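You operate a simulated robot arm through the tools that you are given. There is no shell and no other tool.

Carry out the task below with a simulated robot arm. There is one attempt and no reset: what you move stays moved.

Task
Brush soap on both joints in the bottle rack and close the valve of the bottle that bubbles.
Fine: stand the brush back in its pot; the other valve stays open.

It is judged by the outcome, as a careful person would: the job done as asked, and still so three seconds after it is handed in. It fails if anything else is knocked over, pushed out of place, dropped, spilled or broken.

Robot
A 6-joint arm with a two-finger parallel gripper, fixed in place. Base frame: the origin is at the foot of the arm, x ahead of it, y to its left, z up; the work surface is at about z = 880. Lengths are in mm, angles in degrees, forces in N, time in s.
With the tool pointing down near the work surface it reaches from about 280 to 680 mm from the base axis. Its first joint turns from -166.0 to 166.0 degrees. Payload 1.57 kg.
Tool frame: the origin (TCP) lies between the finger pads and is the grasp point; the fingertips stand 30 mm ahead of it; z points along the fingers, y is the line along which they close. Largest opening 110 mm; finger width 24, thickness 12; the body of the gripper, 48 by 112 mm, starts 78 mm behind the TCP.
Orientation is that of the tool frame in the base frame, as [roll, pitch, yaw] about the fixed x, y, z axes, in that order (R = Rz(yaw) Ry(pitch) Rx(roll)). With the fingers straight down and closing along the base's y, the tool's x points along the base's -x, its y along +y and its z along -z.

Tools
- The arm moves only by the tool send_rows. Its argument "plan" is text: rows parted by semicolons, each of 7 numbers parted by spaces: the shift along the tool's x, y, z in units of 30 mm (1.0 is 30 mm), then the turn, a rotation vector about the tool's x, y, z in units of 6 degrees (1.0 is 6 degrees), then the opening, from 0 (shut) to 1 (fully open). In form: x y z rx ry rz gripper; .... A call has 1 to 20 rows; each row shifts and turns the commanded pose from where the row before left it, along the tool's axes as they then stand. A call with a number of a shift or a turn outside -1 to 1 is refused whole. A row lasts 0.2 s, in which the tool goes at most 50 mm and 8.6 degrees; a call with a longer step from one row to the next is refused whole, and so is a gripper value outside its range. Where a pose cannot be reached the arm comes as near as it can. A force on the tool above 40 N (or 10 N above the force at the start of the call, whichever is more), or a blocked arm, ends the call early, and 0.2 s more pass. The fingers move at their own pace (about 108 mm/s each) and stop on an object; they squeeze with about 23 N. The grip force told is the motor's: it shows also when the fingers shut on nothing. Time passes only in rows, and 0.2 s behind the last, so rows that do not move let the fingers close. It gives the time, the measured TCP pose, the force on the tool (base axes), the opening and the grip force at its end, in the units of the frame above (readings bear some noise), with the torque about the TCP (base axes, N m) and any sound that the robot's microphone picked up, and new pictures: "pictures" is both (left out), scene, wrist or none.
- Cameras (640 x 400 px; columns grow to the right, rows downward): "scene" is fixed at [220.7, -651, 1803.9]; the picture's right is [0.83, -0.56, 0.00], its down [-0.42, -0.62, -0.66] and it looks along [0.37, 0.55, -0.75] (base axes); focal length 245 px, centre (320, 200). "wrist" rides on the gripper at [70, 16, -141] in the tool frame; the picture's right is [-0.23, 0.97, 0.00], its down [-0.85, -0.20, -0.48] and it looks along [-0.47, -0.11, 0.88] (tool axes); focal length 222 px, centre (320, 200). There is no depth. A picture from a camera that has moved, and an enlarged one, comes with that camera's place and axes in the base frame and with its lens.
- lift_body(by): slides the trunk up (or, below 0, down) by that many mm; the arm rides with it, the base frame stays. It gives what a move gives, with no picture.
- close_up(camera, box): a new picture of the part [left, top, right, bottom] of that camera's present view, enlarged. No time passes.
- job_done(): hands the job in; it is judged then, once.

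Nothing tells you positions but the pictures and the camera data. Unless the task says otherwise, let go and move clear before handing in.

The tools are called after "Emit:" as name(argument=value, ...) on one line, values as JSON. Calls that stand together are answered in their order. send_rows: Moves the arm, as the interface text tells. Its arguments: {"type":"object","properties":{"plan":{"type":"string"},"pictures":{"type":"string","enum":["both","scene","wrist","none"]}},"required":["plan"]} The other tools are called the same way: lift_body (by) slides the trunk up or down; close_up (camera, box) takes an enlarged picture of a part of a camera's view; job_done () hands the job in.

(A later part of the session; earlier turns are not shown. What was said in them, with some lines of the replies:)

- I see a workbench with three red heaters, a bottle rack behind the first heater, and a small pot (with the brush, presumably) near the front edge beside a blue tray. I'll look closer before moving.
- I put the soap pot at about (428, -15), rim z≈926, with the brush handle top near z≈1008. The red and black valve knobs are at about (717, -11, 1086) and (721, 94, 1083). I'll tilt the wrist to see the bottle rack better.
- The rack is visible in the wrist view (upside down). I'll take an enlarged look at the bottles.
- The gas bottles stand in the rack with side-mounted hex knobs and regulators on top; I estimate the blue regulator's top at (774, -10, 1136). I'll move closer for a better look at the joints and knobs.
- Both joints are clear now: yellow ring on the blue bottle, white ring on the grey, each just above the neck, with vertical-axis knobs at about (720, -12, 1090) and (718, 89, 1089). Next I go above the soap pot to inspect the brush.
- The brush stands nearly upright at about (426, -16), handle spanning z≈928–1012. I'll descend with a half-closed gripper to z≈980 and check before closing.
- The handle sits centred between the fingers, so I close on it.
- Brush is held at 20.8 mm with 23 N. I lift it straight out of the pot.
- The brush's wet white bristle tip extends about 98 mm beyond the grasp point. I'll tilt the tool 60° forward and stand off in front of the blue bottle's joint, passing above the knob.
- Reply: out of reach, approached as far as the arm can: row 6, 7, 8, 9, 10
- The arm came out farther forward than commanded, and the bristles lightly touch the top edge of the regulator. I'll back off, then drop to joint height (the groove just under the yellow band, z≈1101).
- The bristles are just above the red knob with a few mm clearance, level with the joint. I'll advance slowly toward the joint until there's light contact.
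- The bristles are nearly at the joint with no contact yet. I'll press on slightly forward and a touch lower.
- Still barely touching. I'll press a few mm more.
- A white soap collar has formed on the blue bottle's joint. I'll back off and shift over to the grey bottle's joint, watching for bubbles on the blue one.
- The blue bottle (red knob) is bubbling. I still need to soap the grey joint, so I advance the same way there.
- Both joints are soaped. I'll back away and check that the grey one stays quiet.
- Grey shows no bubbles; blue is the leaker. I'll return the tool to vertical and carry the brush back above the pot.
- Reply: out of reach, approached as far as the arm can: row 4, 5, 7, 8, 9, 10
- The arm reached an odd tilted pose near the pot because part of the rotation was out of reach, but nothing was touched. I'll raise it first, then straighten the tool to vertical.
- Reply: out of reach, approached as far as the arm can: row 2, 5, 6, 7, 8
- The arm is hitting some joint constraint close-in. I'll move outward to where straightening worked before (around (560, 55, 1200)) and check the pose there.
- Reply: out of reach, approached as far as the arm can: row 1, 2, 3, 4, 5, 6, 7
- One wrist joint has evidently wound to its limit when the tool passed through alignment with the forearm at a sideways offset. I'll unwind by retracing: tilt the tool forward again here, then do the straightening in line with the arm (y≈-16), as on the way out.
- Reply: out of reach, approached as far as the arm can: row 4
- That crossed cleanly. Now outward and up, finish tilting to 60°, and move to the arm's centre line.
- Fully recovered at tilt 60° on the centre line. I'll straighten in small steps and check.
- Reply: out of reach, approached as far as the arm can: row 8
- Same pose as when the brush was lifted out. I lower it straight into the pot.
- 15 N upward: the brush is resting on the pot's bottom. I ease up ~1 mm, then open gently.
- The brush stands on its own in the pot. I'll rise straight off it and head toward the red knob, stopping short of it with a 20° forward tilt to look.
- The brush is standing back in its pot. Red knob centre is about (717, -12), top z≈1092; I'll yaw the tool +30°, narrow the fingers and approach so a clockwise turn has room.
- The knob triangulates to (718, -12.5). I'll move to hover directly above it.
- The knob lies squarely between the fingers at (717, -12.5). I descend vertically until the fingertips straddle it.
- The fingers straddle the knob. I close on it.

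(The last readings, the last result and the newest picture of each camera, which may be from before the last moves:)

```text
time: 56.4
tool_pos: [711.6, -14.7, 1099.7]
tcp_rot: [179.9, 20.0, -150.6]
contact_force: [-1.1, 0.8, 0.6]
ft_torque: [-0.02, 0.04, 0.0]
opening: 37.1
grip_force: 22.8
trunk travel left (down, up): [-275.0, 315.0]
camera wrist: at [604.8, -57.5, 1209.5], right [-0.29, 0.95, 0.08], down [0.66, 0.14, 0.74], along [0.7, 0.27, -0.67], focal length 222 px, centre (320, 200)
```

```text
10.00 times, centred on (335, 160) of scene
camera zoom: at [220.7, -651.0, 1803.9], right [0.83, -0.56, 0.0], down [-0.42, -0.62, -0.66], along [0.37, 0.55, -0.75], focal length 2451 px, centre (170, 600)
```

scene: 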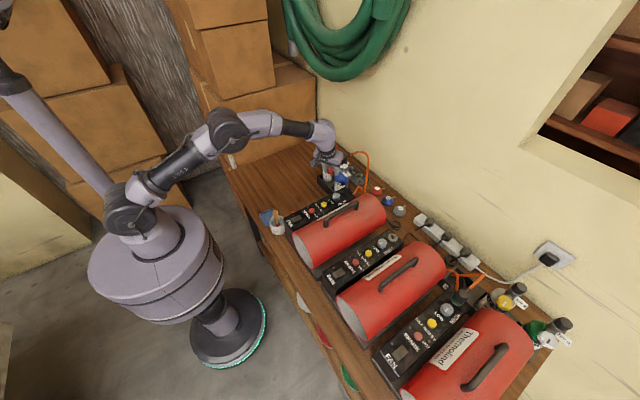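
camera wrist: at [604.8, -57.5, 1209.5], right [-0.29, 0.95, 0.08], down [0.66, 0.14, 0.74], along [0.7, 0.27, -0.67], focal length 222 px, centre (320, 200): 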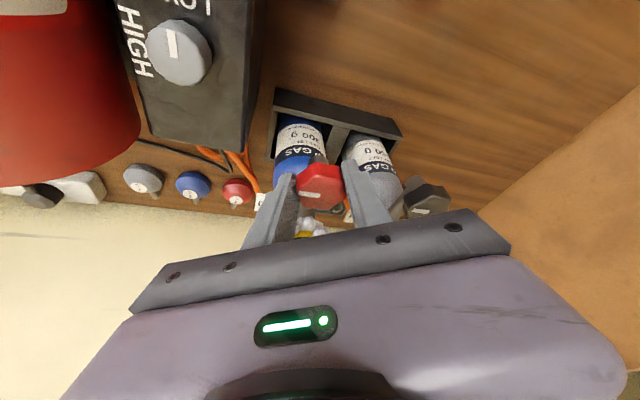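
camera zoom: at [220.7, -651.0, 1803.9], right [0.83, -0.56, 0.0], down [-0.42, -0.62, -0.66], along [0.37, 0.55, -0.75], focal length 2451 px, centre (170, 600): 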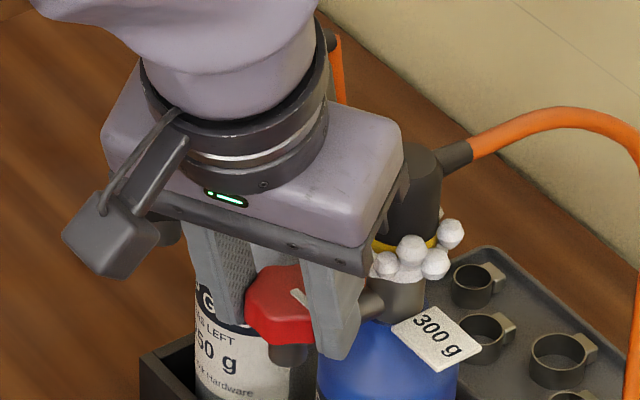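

Gripped at 37 mm with the knob undisturbed. Now I turn it clockwise (seen from above) 30° about its own vertical axis and check.

Emit:
send_rows(plan="0 0.026 0 0.342 0 0.94 0; 0 0.026 0 0.342 0 0.94 0; 0 0.026 0 0.342 0 0.94 0; 0 0.026 0 0.342 0 0.94 0; 0 0.026 0 0.342 0 0.94 0; 0 0 0 0 0 0 0", pictures="both")

Emit:
close_up(camera="wrist", box=[250, 80, 400, 240])

Emit:
close_up(camera="scene", box=[310, 140, 360, 180])

```text
time: 57.8
tool_pos: [711.2, -11.6, 1099.6]
tcp_rot: [179.9, 19.9, 179.3]
contact_force: [-0.1, 0.2, -0.9]
ft_torque: [-0.06, 0.24, 0.01]
opening: 37.3
grip_force: 23.3
trunk travel left (down, up): [-275.0, 315.0]
camera wrist: at [597.4, 4.5, 1210.0], right [0.23, 0.97, 0.08], down [0.64, -0.21, 0.74], along [0.74, -0.12, -0.67], focal length 222 px, centre (320, 200)
```

scene: 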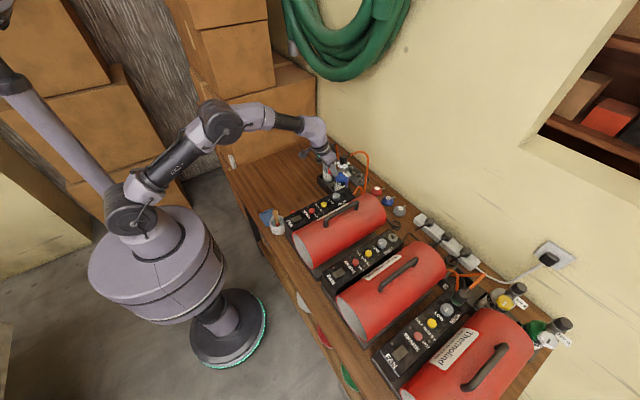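
wrist: 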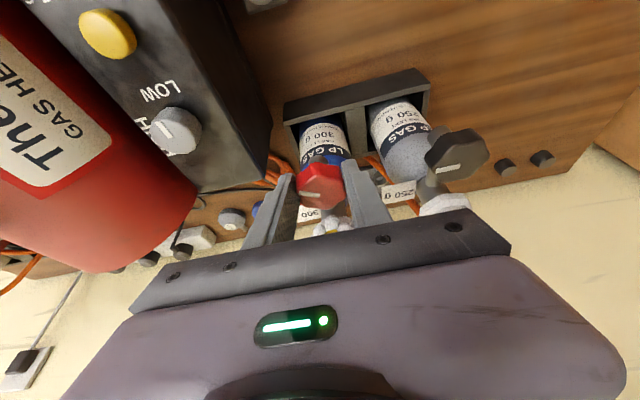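

```text
2.50 times, centred on (325, 160) of wrist
camera zoom: at [597.4, 4.5, 1210.0], right [0.23, 0.97, 0.08], down [0.64, -0.21, 0.74], along [0.74, -0.12, -0.67], focal length 555 px, centre (308, 300)
```

zoom: 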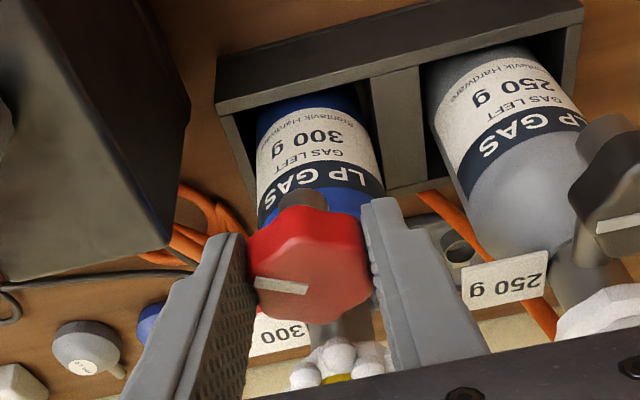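

```text
10.00 times, centred on (335, 160) of scene
camera zoom: at [220.7, -651.0, 1803.9], right [0.83, -0.56, 0.0], down [-0.42, -0.62, -0.66], along [0.37, 0.55, -0.75], focal length 2451 px, centre (170, 600)
```

zoom: 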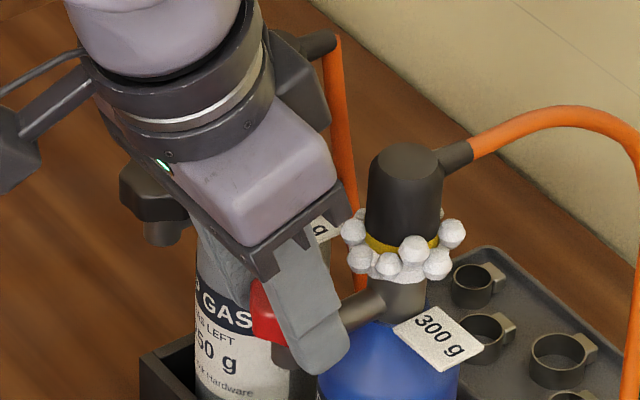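

The knob turns with the gripper, easily. I continue clockwise another 42°.

Emit:
send_rows(plan="0 0.026 0 0.342 0 0.94 0; 0 0.026 0 0.342 0 0.94 0; 0 0.026 0 0.342 0 0.94 0; 0 0.026 0 0.342 0 0.94 0; 0 0.026 0 0.342 0 0.94 0; 0 0.026 0 0.342 0 0.94 0; 0 0.026 0 0.342 0 0.94 0; 0 0 0 0 0 0 0", pictures="both")

Emit:
close_up(camera="wrist", box=[250, 80, 400, 240])

Emit:
close_up(camera="scene", box=[310, 140, 360, 180])

```text
time: 59.6
tool_pos: [714.1, -6.7, 1099.7]
tcp_rot: [179.9, 19.9, 137.2]
contact_force: [1.0, -0.1, 0.3]
ft_torque: [0.01, 0.02, -0.01]
opening: 37.0
grip_force: 23.1
trunk travel left (down, up): [-275.0, 315.0]
camera wrist: at [640.0, 81.2, 1210.3], right [0.82, 0.57, 0.08], down [0.33, -0.58, 0.74], along [0.47, -0.58, -0.67], focal length 222 px, centre (320, 200)
```

scene: 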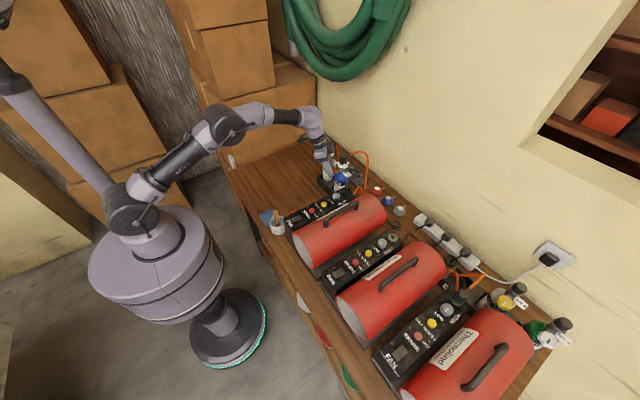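
wrist: 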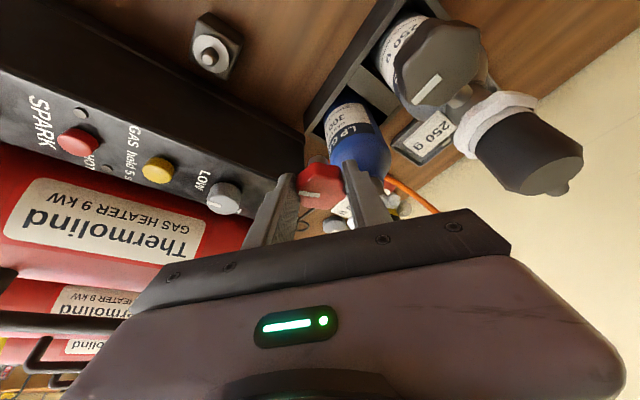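

```text
2.50 times, centred on (325, 160) of wrist
camera zoom: at [640.0, 81.2, 1210.3], right [0.82, 0.57, 0.08], down [0.33, -0.58, 0.74], along [0.47, -0.58, -0.67], focal length 555 px, centre (308, 300)
```

zoom: 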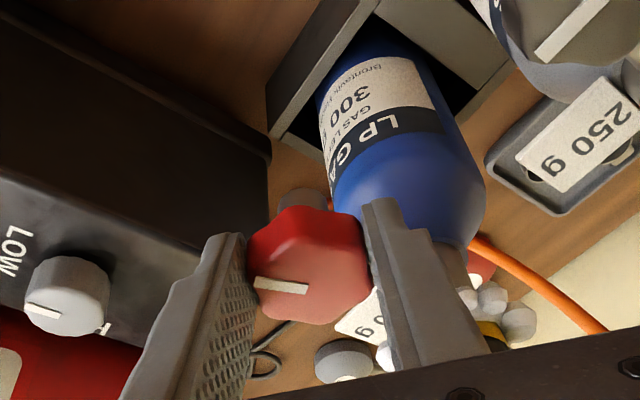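

```text
10.00 times, centred on (335, 160) of scene
camera zoom: at [220.7, -651.0, 1803.9], right [0.83, -0.56, 0.0], down [-0.42, -0.62, -0.66], along [0.37, 0.55, -0.75], focal length 2451 px, centre (170, 600)
```

zoom: 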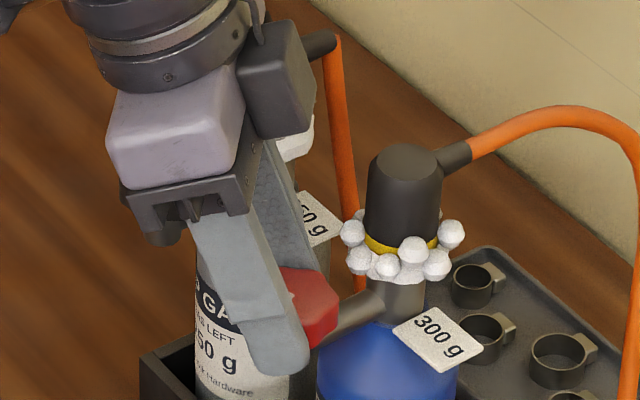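

72° turned so far, still bubbling and no stop. I go another 18° to make a quarter turn, which still has clearance.

Emit:
send_rows(plan="0 0.026 0 0.342 0 0.94 0; 0 0.026 0 0.342 0 0.94 0; 0 0.026 0 0.342 0 0.94 0; 0 0 0 0 0 0 0; 0 0 0 0 0 0 0", pictures="both")

Emit:
close_up(camera="wrist", box=[250, 80, 400, 240])

Emit:
close_up(camera="scene", box=[310, 140, 360, 180])

```text
time: 60.8
tool_pos: [714.5, -4.2, 1100.2]
tcp_rot: [179.8, 19.9, 119.4]
contact_force: [-1.4, 3.7, 0.0]
ft_torque: [0.48, 0.09, 0.19]
opening: 37.6
grip_force: 23.1
trunk travel left (down, up): [-275.0, 315.0]
camera wrist: at [672.4, 101.5, 1210.5], right [0.95, 0.29, 0.08], down [0.14, -0.66, 0.74], along [0.27, -0.7, -0.67], focal length 222 px, centre (320, 200)
```

scene: 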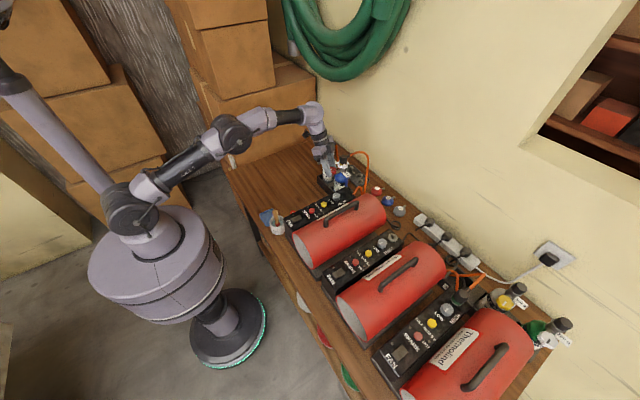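
wrist: 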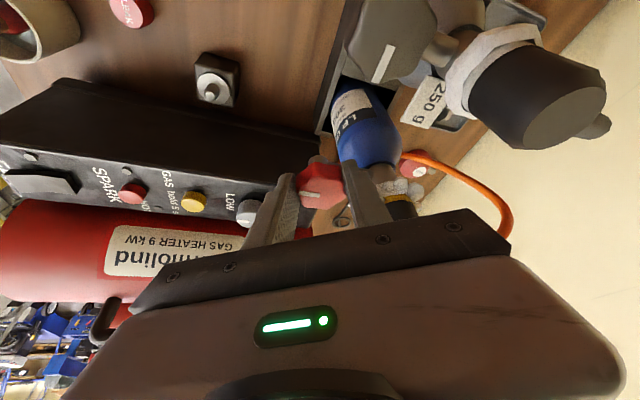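

```text
2.50 times, centred on (325, 160) of wrist
camera zoom: at [672.4, 101.5, 1210.5], right [0.95, 0.29, 0.08], down [0.14, -0.66, 0.74], along [0.27, -0.7, -0.67], focal length 555 px, centre (308, 300)
```

zoom: 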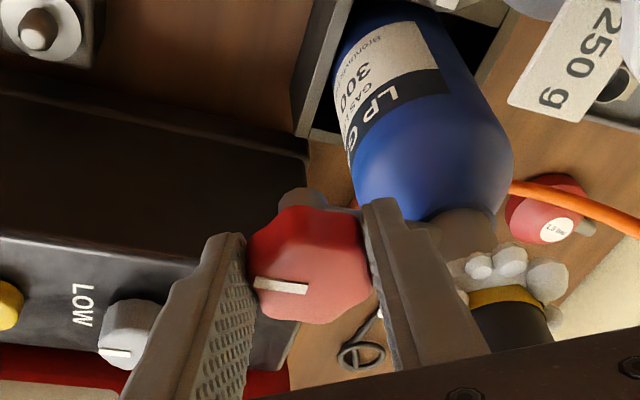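

```text
10.00 times, centred on (335, 160) of scene
camera zoom: at [220.7, -651.0, 1803.9], right [0.83, -0.56, 0.0], down [-0.42, -0.62, -0.66], along [0.37, 0.55, -0.75], focal length 2451 px, centre (170, 600)
```

zoom: 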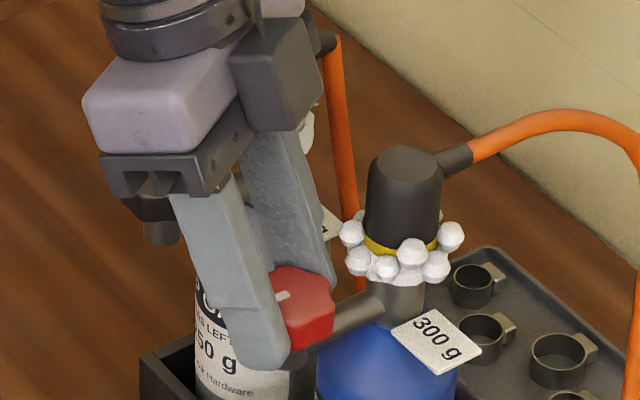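

A quarter turn done, and now there's some resistance. I'll nudge 3° more to see whether this is the stop.

Emit:
send_rows(plan="0 0.013 0 0.171 0 0.47 0; 0 0 0 0 0 0 0; 0 0 0 0 0 0 0", pictures="wrist")

Emit:
close_up(camera="scene", box=[310, 140, 360, 180])

Emit:
close_up(camera="wrist", box=[250, 80, 400, 240])

```text
time: 61.6
tool_pos: [714.8, -5.2, 1100.6]
tcp_rot: [-180.0, 19.9, 116.3]
contact_force: [0.7, 2.5, 0.0]
ft_torque: [0.3, -0.15, 0.21]
opening: 37.3
grip_force: 23.1
trunk travel left (down, up): [-275.0, 315.0]
camera wrist: at [678.5, 103.2, 1210.7], right [0.97, 0.24, 0.08], down [0.1, -0.66, 0.74], along [0.23, -0.71, -0.67], focal length 222 px, centre (320, 200)
```

wrist: 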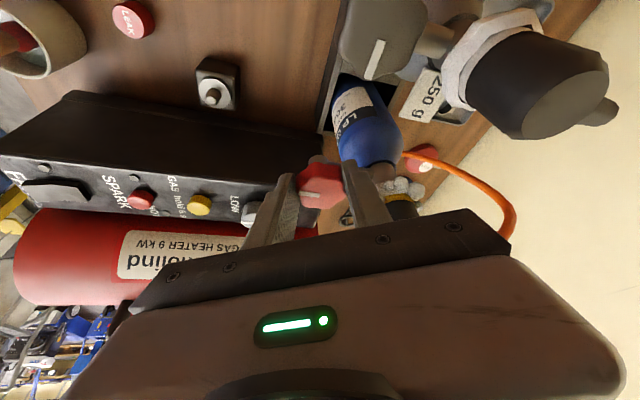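

```text
10.00 times, centred on (335, 160) of scene
camera zoom: at [220.7, -651.0, 1803.9], right [0.83, -0.56, 0.0], down [-0.42, -0.62, -0.66], along [0.37, 0.55, -0.75], focal length 2451 px, centre (170, 600)
```

zoom: 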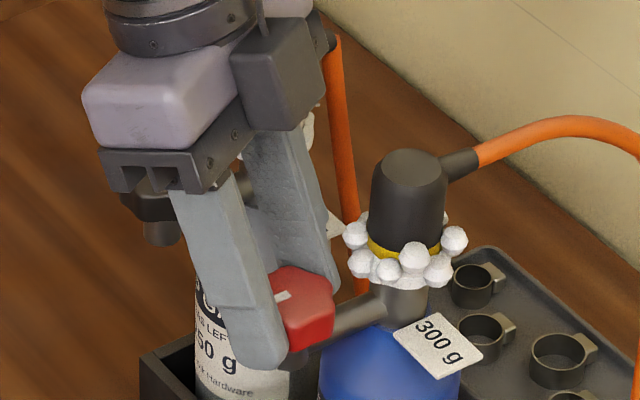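

```text
2.50 times, centred on (325, 160) of wrist
camera zoom: at [678.5, 103.2, 1210.7], right [0.97, 0.24, 0.08], down [0.1, -0.66, 0.74], along [0.23, -0.71, -0.67], focal length 555 px, centre (308, 300)
```

zoom: 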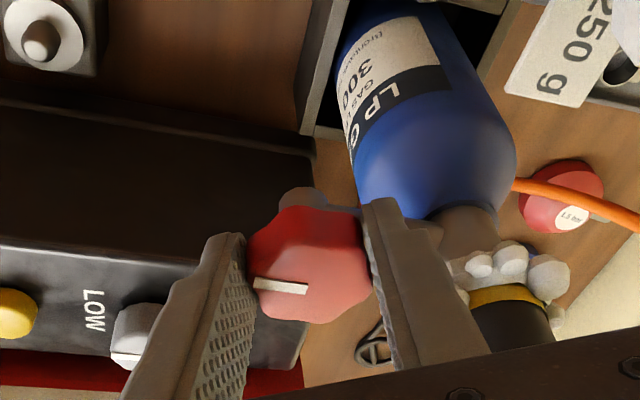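

The bottle shifted slightly under that last nudge. The finger may be meeting the valve stem, or the valve may be at its stop. I'll release, back the fingers off the stem and rise to inspect.

Emit:
send_rows(plan="0 0 0 0 0 0 0.39; 0 0 0 0 0 0 0.4; 0 -0.026 0 -0.342 0 -0.94 0.42; 0 -0.026 0 -0.171 0 -0.47 0.42; 0 0 -0.5 0 0 0 0.42; 0 0 -0.7 0 0 0 0.42; 0 0 -0.7 0 0 0 0.45; 0 0 0 0 0 0 0.45", pictures="both")

Emit:
close_up(camera="wrist", box=[250, 80, 400, 240])

Emit:
close_up(camera="scene", box=[310, 140, 360, 180])

```text
time: 63.4
tool_pos: [701.4, 9.0, 1153.6]
tcp_rot: [180.0, 19.8, 125.4]
contact_force: [0.4, -0.1, 0.2]
ft_torque: [-0.02, 0.0, 0.0]
opening: 49.3
grip_force: 0.1
trunk travel left (down, up): [-275.0, 315.0]
camera wrist: at [648.9, 110.3, 1264.4], right [0.92, 0.39, 0.08], down [0.21, -0.64, 0.74], along [0.34, -0.66, -0.67], focal length 222 px, centre (320, 200)
```

scene: 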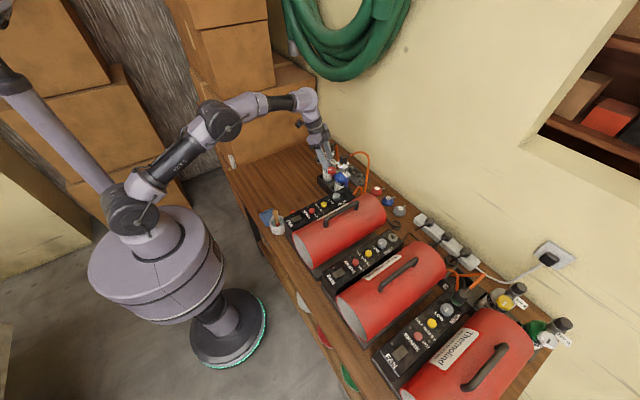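
wrist: 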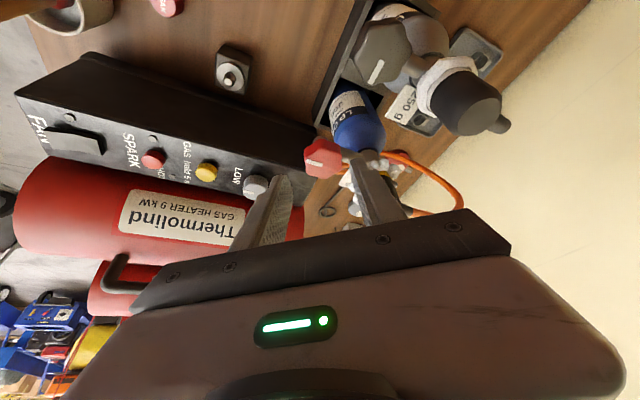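

```text
2.50 times, centred on (325, 160) of wrist
camera zoom: at [648.9, 110.3, 1264.4], right [0.92, 0.39, 0.08], down [0.21, -0.64, 0.74], along [0.34, -0.66, -0.67], focal length 555 px, centre (308, 300)
```

zoom: 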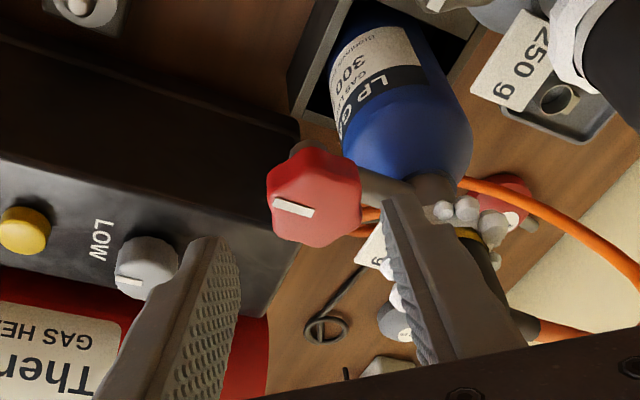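

```text
10.00 times, centred on (335, 160) of scene
camera zoom: at [220.7, -651.0, 1803.9], right [0.83, -0.56, 0.0], down [-0.42, -0.62, -0.66], along [0.37, 0.55, -0.75], focal length 2451 px, centre (170, 600)
```

zoom: 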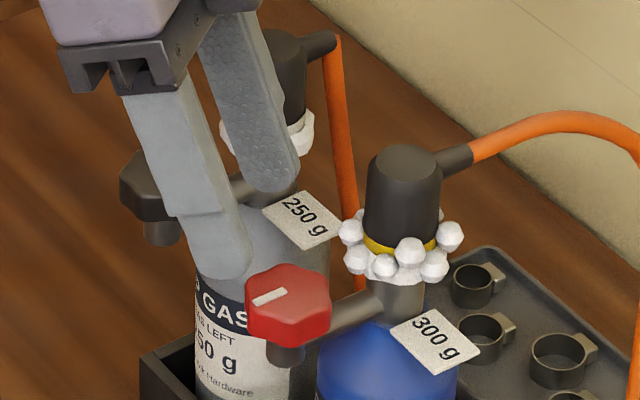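

The bottle settled back to its original place, and the marker now points toward -x: about 93° turned, still bubbling. I'll reset the tool to +35° yaw above the knob for a second clockwise stroke.

Emit:
send_rows(plan="-0.227 0 -0.626 0 0 0 0.5; 0 0 0 -0.342 0 -0.94 0.5; 0 0 0 -0.342 0 -0.94 0.5; 0 0 0 -0.342 0 -0.94 0.5; 0 0 0 -0.342 0 -0.94 0.5; 0 0 0 -0.342 0 -0.94 0.5; 0 0 0 -0.342 0 -0.94 0.5; 0 0 0 -0.342 0 -0.94 0.5; 0 0 0 -0.342 0 -0.94 0.5; 0 0 0 -0.342 0 -0.94 0.5; 0 0 0 -0.342 0 -0.94 0.5; 0 0 0 -0.342 0 -0.94 0.5; 0 0 0 -0.342 0 -0.94 0.5; 0 0 0 -0.342 0 -0.94 0.5; 0 0 0 -0.342 0 -0.94 0.5; 0 0 0 -0.342 0 -0.94 0.5; 0.33 -0.44 0.555 0 0 0 0.5; 0.33 -0.44 0.555 0 0 0 0.5; 0 0 0 0 0 0 0.5", pictures="both")

Emit:
close_up(camera="wrist", box=[250, 80, 400, 240])

Emit:
close_up(camera="scene", box=[310, 140, 360, 180])

```text
time: 67.4
tool_pos: [710.7, -16.7, 1136.8]
tcp_rot: [179.9, 20.1, -144.6]
contact_force: [-0.1, -0.3, -0.5]
ft_torque: [-0.03, 0.01, 0.01]
opening: 55.0
grip_force: 0.0
trunk travel left (down, up): [-275.0, 315.0]
camera wrist: at [608.4, -70.0, 1246.1], right [-0.39, 0.92, 0.08], down [0.64, 0.21, 0.74], along [0.67, 0.34, -0.66], focal length 222 px, centre (320, 200)
```

scene: 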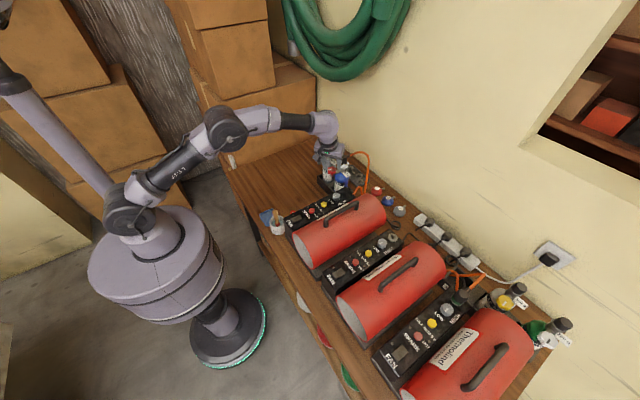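
wrist: 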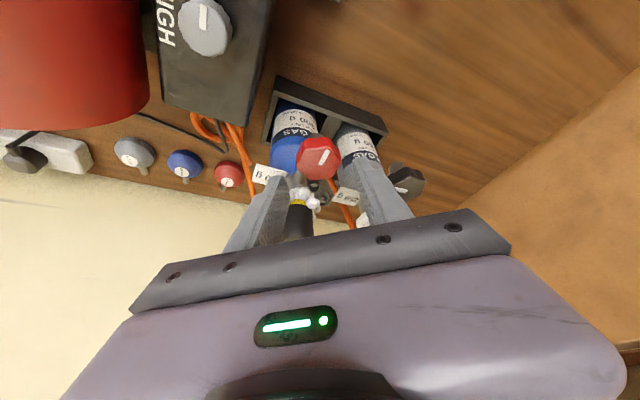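

```text
2.50 times, centred on (325, 160) of wrist
camera zoom: at [608.4, -70.0, 1246.1], right [-0.39, 0.92, 0.08], down [0.64, 0.21, 0.74], along [0.67, 0.34, -0.66], focal length 555 px, centre (308, 300)
```

zoom: 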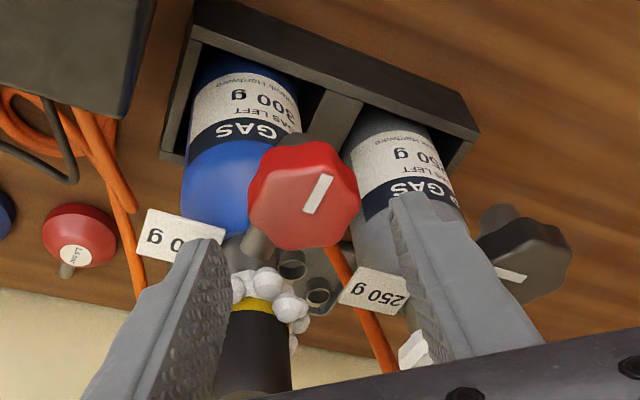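

```text
10.00 times, centred on (335, 160) of scene
camera zoom: at [220.7, -651.0, 1803.9], right [0.83, -0.56, 0.0], down [-0.42, -0.62, -0.66], along [0.37, 0.55, -0.75], focal length 2451 px, centre (170, 600)
```

zoom: 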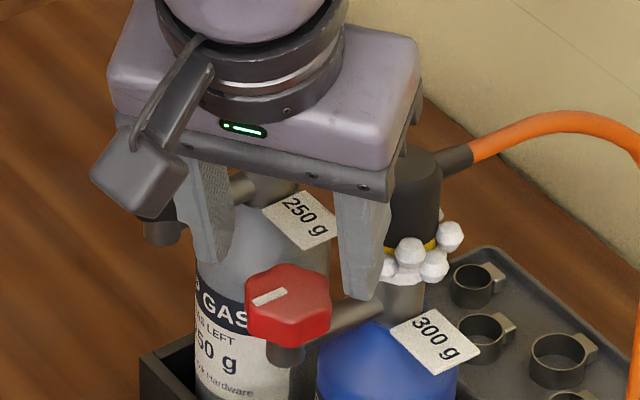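

Marker is clearly pointing toward -x. I descend, grip, and begin the second stroke.

Emit:
send_rows(plan="0.193 0 0.533 0 0 0 0.5; 0.193 0 0.533 0 0 0 0.5; 0 0 0 0 0 0 0.4; 0 0 0 0 0 0 0.3; 0 0 0 0 0 0 0; 0 0 0 0 0 0 0; 0 0 0 0 0 0 0", pictures="wrist")

Emit:
close_up(camera="wrist", box=[250, 80, 400, 240])

```text
time: 69.0
tool_pos: [712.1, -16.6, 1101.6]
tcp_rot: [179.9, 20.0, -144.8]
contact_force: [-1.7, 0.0, -0.9]
ft_torque: [0.1, 0.21, 0.11]
opening: 37.0
grip_force: 22.9
trunk travel left (down, up): [-275.0, 315.0]
camera wrist: at [609.9, -69.2, 1211.5], right [-0.39, 0.92, 0.08], down [0.64, 0.21, 0.74], along [0.66, 0.34, -0.67], focal length 222 px, centre (320, 200)
```

wrist: 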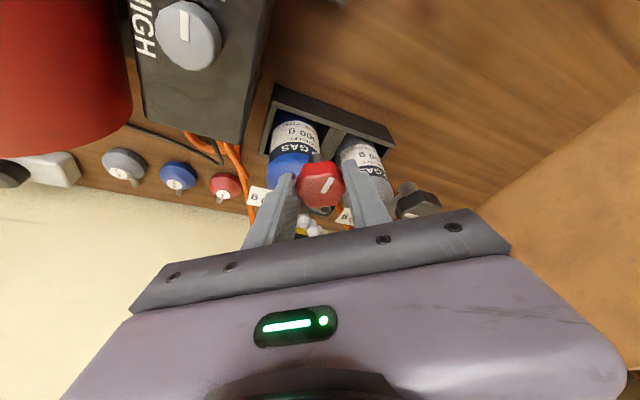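

```text
2.50 times, centred on (325, 160) of wrist
camera zoom: at [609.9, -69.2, 1211.5], right [-0.39, 0.92, 0.08], down [0.64, 0.21, 0.74], along [0.66, 0.34, -0.67], focal length 555 px, centre (308, 300)
```

zoom: 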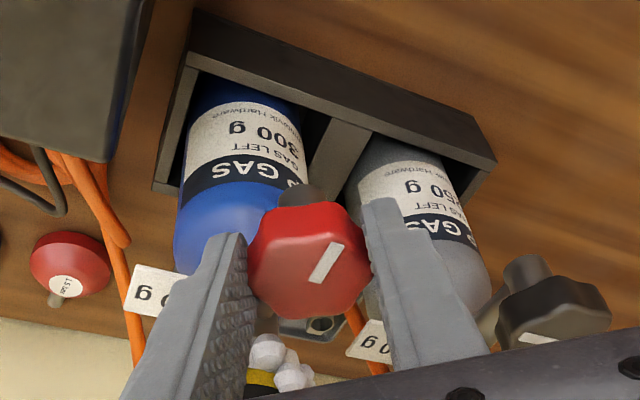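

Good grip on the flats. I turn clockwise 36° and watch the torque.

Emit:
send_rows(plan="0 0.026 0 0.342 0 0.94 0; 0 0.026 0 0.342 0 0.94 0; 0 0.026 0 0.342 0 0.94 0; 0 0.026 0 0.342 0 0.94 0; 0 0.026 0 0.342 0 0.94 0; 0 0.026 0 0.342 0 0.94 0; 0 0 0 0 0 0 0", pictures="wrist")

Emit:
close_up(camera="wrist", box=[250, 80, 400, 240])

Emit:
close_up(camera="scene", box=[310, 140, 360, 180])

```text
time: 70.6
tool_pos: [709.3, -11.7, 1102.9]
tcp_rot: [179.9, 20.2, 179.2]
contact_force: [-2.0, 8.1, 8.4]
ft_torque: [0.61, -0.12, 0.57]
opening: 36.8
grip_force: 23.5
trunk travel left (down, up): [-275.0, 315.0]
camera wrist: at [595.4, 6.7, 1212.8], right [0.22, 0.97, 0.08], down [0.64, -0.21, 0.74], along [0.74, -0.12, -0.66], focal length 222 px, centre (320, 200)
```

wrist: 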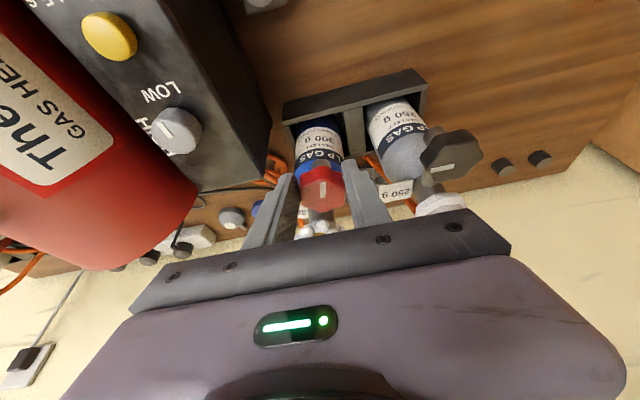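

```text
2.50 times, centred on (325, 160) of wrist
camera zoom: at [595.4, 6.7, 1212.8], right [0.22, 0.97, 0.08], down [0.64, -0.21, 0.74], along [0.74, -0.12, -0.66], focal length 555 px, centre (308, 300)
```

zoom: 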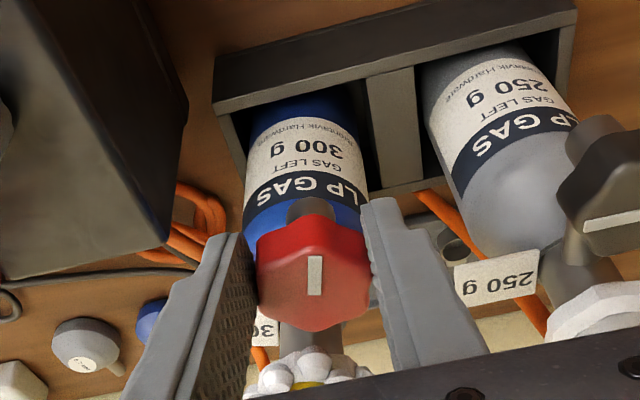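

```text
10.00 times, centred on (335, 160) of scene
camera zoom: at [220.7, -651.0, 1803.9], right [0.83, -0.56, 0.0], down [-0.42, -0.62, -0.66], along [0.37, 0.55, -0.75], focal length 2451 px, centre (170, 600)
```

zoom: 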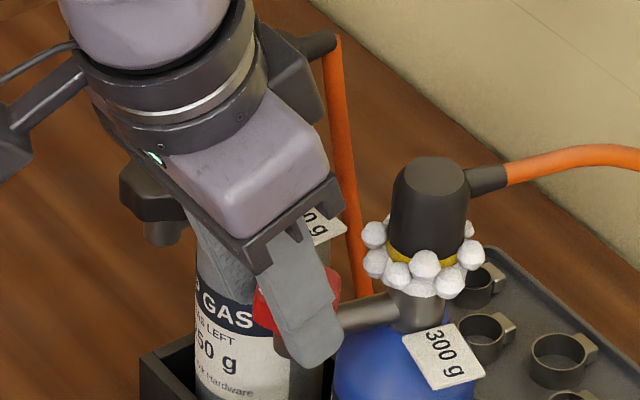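

The valve is at its stop: the bottle itself started to twist and the knob slipped in the grip, with the marker still toward -x. I'll release slowly so the bottle settles back, without turning the knob back.

Emit:
send_rows(plan="0 0 0 0 0 0 0.335; 0 0 0 0 0 0 0.345; 0 0 0 0 0 0 0.36; 0 0 0 0 0 0 0.4; 0 0 0 0 0 0 0.44; 0 0 0 0 0 0 0.44", pictures="both")

Emit:
close_up(camera="wrist", box=[250, 80, 400, 240])

Emit:
close_up(camera="scene", box=[310, 140, 360, 180])

```text
time: 72.0
tool_pos: [709.0, -11.3, 1101.9]
tcp_rot: [179.8, 20.0, 179.3]
contact_force: [0.7, -0.1, -0.4]
ft_torque: [0.06, 0.01, -0.03]
opening: 48.4
grip_force: 0.1
trunk travel left (down, up): [-275.0, 315.0]
camera wrist: at [596.1, 5.3, 1212.0], right [0.22, 0.97, 0.08], down [0.64, -0.21, 0.74], along [0.74, -0.12, -0.67], focal length 222 px, centre (320, 200)
```

scene: 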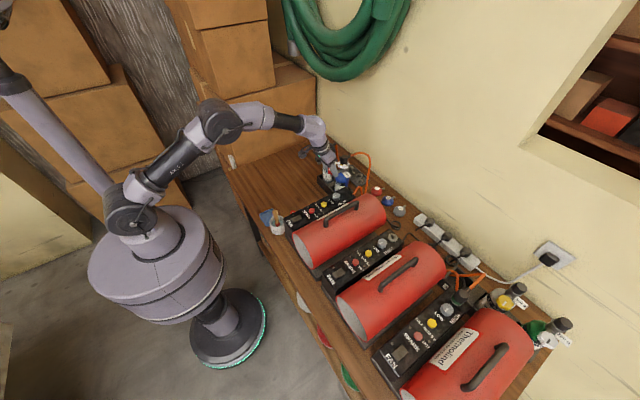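
wrist: 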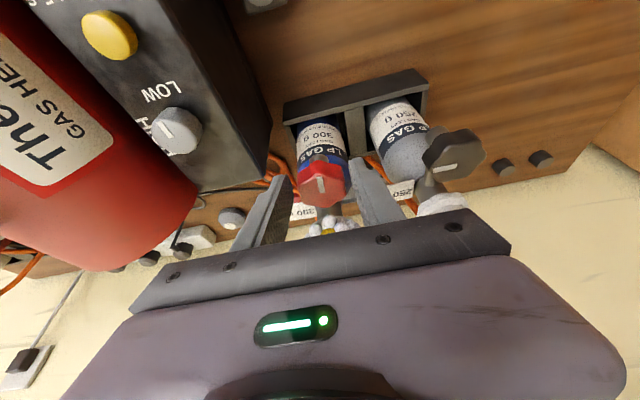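

```text
2.50 times, centred on (325, 160) of wrist
camera zoom: at [596.1, 5.3, 1212.0], right [0.22, 0.97, 0.08], down [0.64, -0.21, 0.74], along [0.74, -0.12, -0.67], focal length 555 px, centre (308, 300)
```

zoom: 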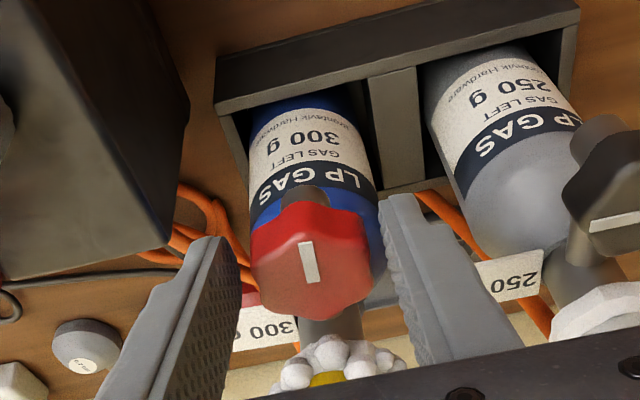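

```text
10.00 times, centred on (335, 160) of scene
camera zoom: at [220.7, -651.0, 1803.9], right [0.83, -0.56, 0.0], down [-0.42, -0.62, -0.66], along [0.37, 0.55, -0.75], focal length 2451 px, centre (170, 600)
```

zoom: 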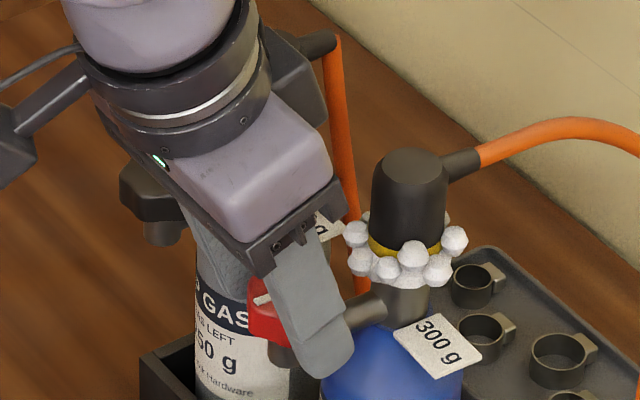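

Released; the bottle settled nearly where it was, with the marker along -x (quarter turn from open). I'll rise clear and watch the bubbles for a few seconds.

Emit:
send_rows(plan="0 0 -0.3 0 0 0 0.47; 0 0 -0.7 0 0 0 0.5; 0 0 -0.9 0 0 0 0.5; 0 0 -0.9 0 0 0 0.5; 0 0 -0.9 0 0 0 0.5; 0.8 0 -0.3 0 0 0 0.5; 0.8 0 -0.3 0 0 0 0.5; 0.8 0 -0.3 0 0 0 0.5; 0.8 0 -0.3 0 0 0 0.5; 0 0 0 0 0 0 0.5; 0 0 0 0 0 0 0.5; 0 0 0 0 0 0 0.5; 0 0 0 0 0 0 0.5; 0 0 0 0 0 0 0.5; 0 0 0 0 0 0 0.5", pictures="both")

Emit:
close_up(camera="wrist", box=[250, 80, 400, 240])

Emit:
close_up(camera="scene", box=[310, 140, 360, 180])

```text
time: 75.2
tool_pos: [570.9, -10.3, 1207.0]
tcp_rot: [179.9, 20.0, 179.4]
contact_force: [-0.3, -0.1, -0.2]
ft_torque: [0.01, 0.01, 0.0]
opening: 54.9
grip_force: 0.1
trunk travel left (down, up): [-275.0, 315.0]
camera wrist: at [456.9, 6.4, 1317.3], right [0.22, 0.97, 0.08], down [0.64, -0.21, 0.74], along [0.74, -0.12, -0.67], focal length 222 px, centre (320, 200)
```

scene: 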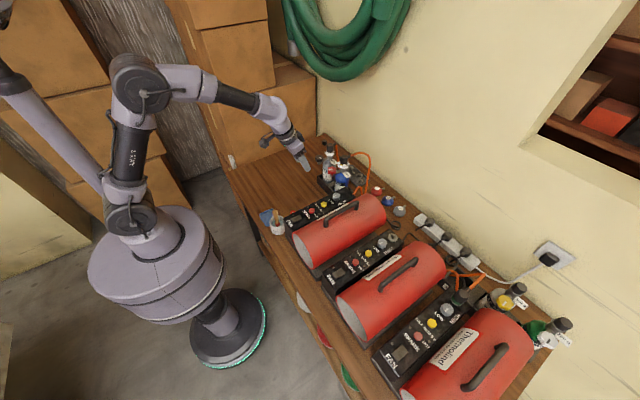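
wrist: 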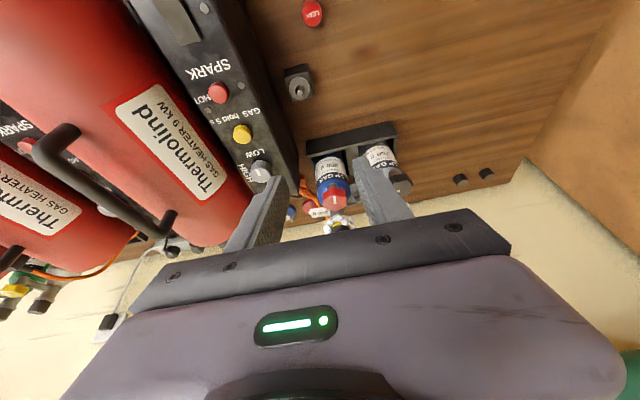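

```text
2.50 times, centred on (325, 160) of wrist
camera zoom: at [456.9, 6.4, 1317.3], right [0.22, 0.97, 0.08], down [0.64, -0.21, 0.74], along [0.74, -0.12, -0.67], focal length 555 px, centre (308, 300)
```

zoom: 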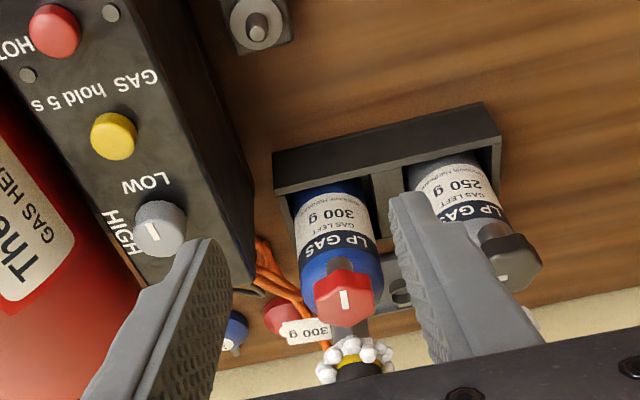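

```text
10.00 times, centred on (335, 160) of scene
camera zoom: at [220.7, -651.0, 1803.9], right [0.83, -0.56, 0.0], down [-0.42, -0.62, -0.66], along [0.37, 0.55, -0.75], focal length 2451 px, centre (170, 600)
```

zoom: 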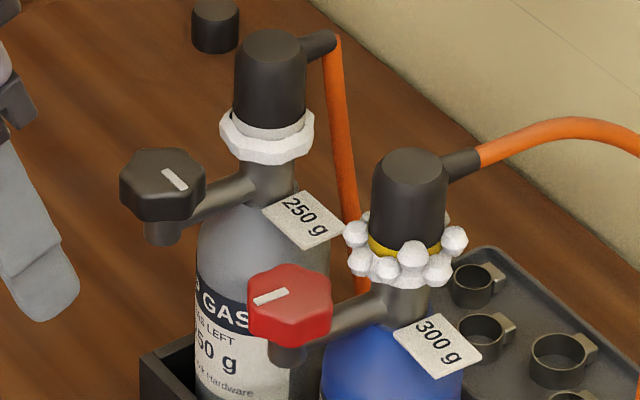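

The bubbles are still visible, but the knob hit a hard stop after about a quarter turn clockwise. I'll back off further and wait a few seconds to see whether they subside, and check everything else.

Emit:
send_rows(plan="0.6 0 -0.5 0 0 0 0.6; 0.6 0 -0.5 0 0 0 0.6; 0.6 0 -0.5 0 0 0 0.6; 0 0 0 0 0 0 0.6; 0 0 0 0 0 0 0.6; 0 0 0 0 0 0 0.6; 0 0 0 0 0 0 0.6; 0 0 0 0 0 0 0.6; 0 0 0 0 0 0 0.6; 0 0 0 0 0 0 0.6; 0 0 0 0 0 0 0.6; 0 0 0 0 0 0 0.6; 0 0 0 0 0 0 0.6; 0 0 0 0 0 0 0.6; 0 0 0 0 0 0 0.6; 0 0 0 0 0 0 0.6; 0 0 0 0 0 0 0.6; 0 0 0 0 0 0 0.6; 0 0 0 0 0 0 0.6; 0 0 0 0 0 0 0.6", pictures="both")

Emit:
close_up(camera="scene", box=[310, 140, 360, 180])

Emit:
close_up(camera="scene", box=[240, 130, 380, 250])

Emit:
close_up(camera="wrist", box=[290, 110, 390, 220])

```text
time: 79.4
tool_pos: [504.0, -9.9, 1230.1]
tcp_rot: [179.9, 19.9, 179.3]
contact_force: [0.7, 0.0, 0.1]
ft_torque: [-0.01, 0.0, -0.01]
opening: 66.1
grip_force: 0.0
trunk travel left (down, up): [-275.0, 315.0]
camera wrist: at [389.5, 6.7, 1339.8], right [0.22, 0.97, 0.08], down [0.64, -0.21, 0.74], along [0.74, -0.12, -0.67], focal length 222 px, centre (320, 200)
```

scene: 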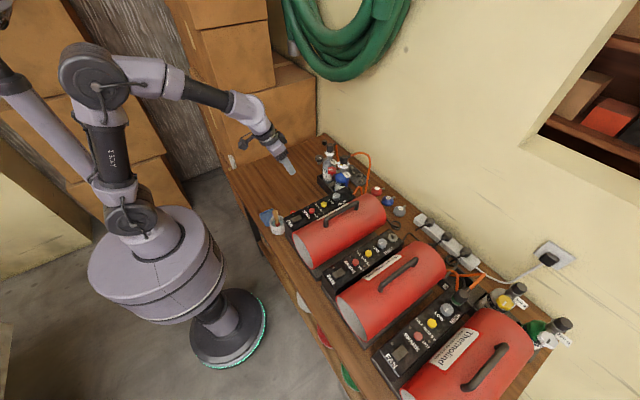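
wrist: 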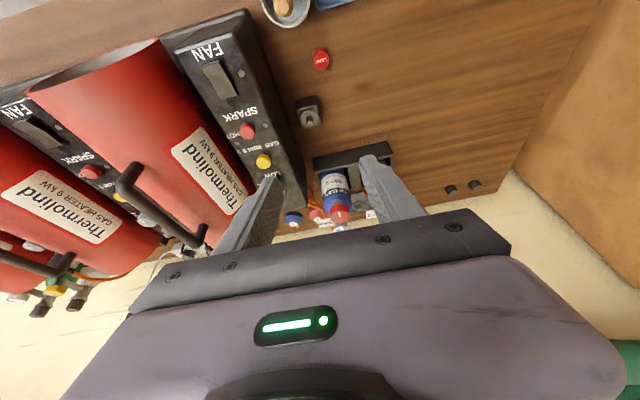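

```text
10.00 times, centred on (335, 160) of scene
camera zoom: at [220.7, -651.0, 1803.9], right [0.83, -0.56, 0.0], down [-0.42, -0.62, -0.66], along [0.37, 0.55, -0.75], focal length 2451 px, centre (170, 600)
```

zoom: 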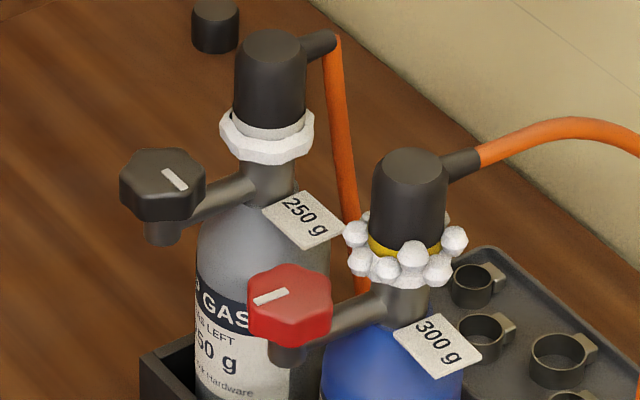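

```text
3.33 times, centred on (310, 190) of scene
camera zoom: at [220.7, -651.0, 1803.9], right [0.83, -0.56, 0.0], down [-0.42, -0.62, -0.66], along [0.37, 0.55, -0.75], focal length 817 px, centre (353, 233)
```

zoom: 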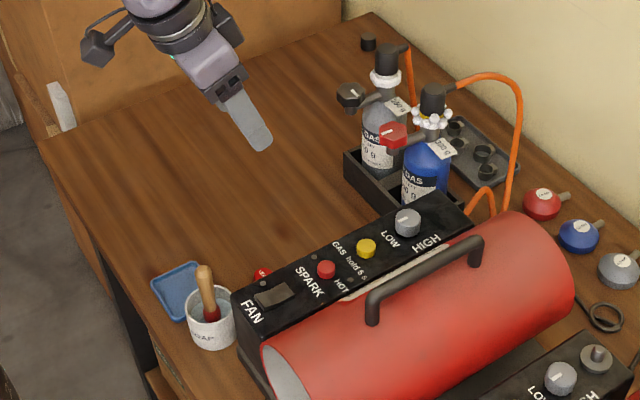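

```text
3.64 times, centred on (340, 165) of wrist
camera zoom: at [389.5, 6.7, 1339.8], right [0.22, 0.97, 0.08], down [0.64, -0.21, 0.74], along [0.74, -0.12, -0.67], focal length 808 px, centre (247, 327)
```

zoom: 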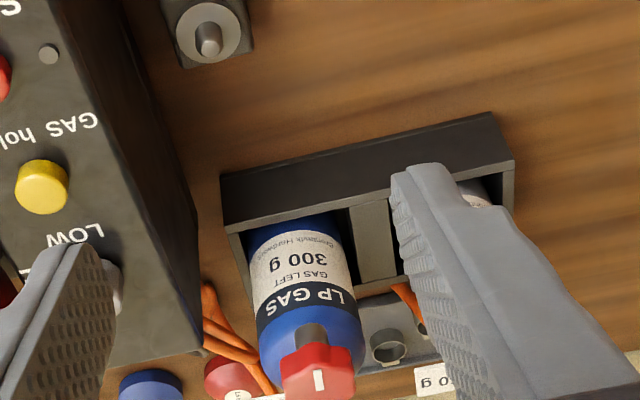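

I'm handing the job in. The red knob on the blue bottle sits against its clockwise stop, about a quarter turn from open. A second stroke only slipped in the grip.

- **Joints:** both are soaped, and only the blue bottle bubbled.
- **Bubbles:** they're still visible on the blue joint. I can't tell whether that is just leftover foam, so the hard stop is my evidence that the valve is closed.
- **Grey bottle:** its joint shows no bubbles and its valve is untouched, still open.
- **Brush:** it stands back in its pot.
- **Blue bottle position:** it shifted about 3 mm when I pushed against the stop, but it's still upright in the rack.
- **Arm:** the gripper is empty and clear of the bench.

Emit:
job_done()

```text
The job is handed in.
```

I soaped both joints, and only the blue bottle bubbled. I closed its valve by turning the red knob clockwise to a hard stop, about a quarter turn.

- **Not confirmed:** bubbles were still visible on the blue joint at hand-in, about seven seconds after I let go of the knob. They didn't change at all while I watched, so I can't say from the pictures that the leak stopped. My evidence that the valve is closed is the stop: a second turn slipped in the grip instead of moving the knob.
- **Blue bottle:** it shifted about 3 mm when I pushed against the stop. It is still upright in the rack.
- **Grey bottle:** no bubbles, and its valve is still open; I didn't touch it.
- **Brush:** it is standing back in its pot.
- **Bristle contact:** on the way in, the bristles lightly touched the top of the blue bottle's regulator. Nothing moved.
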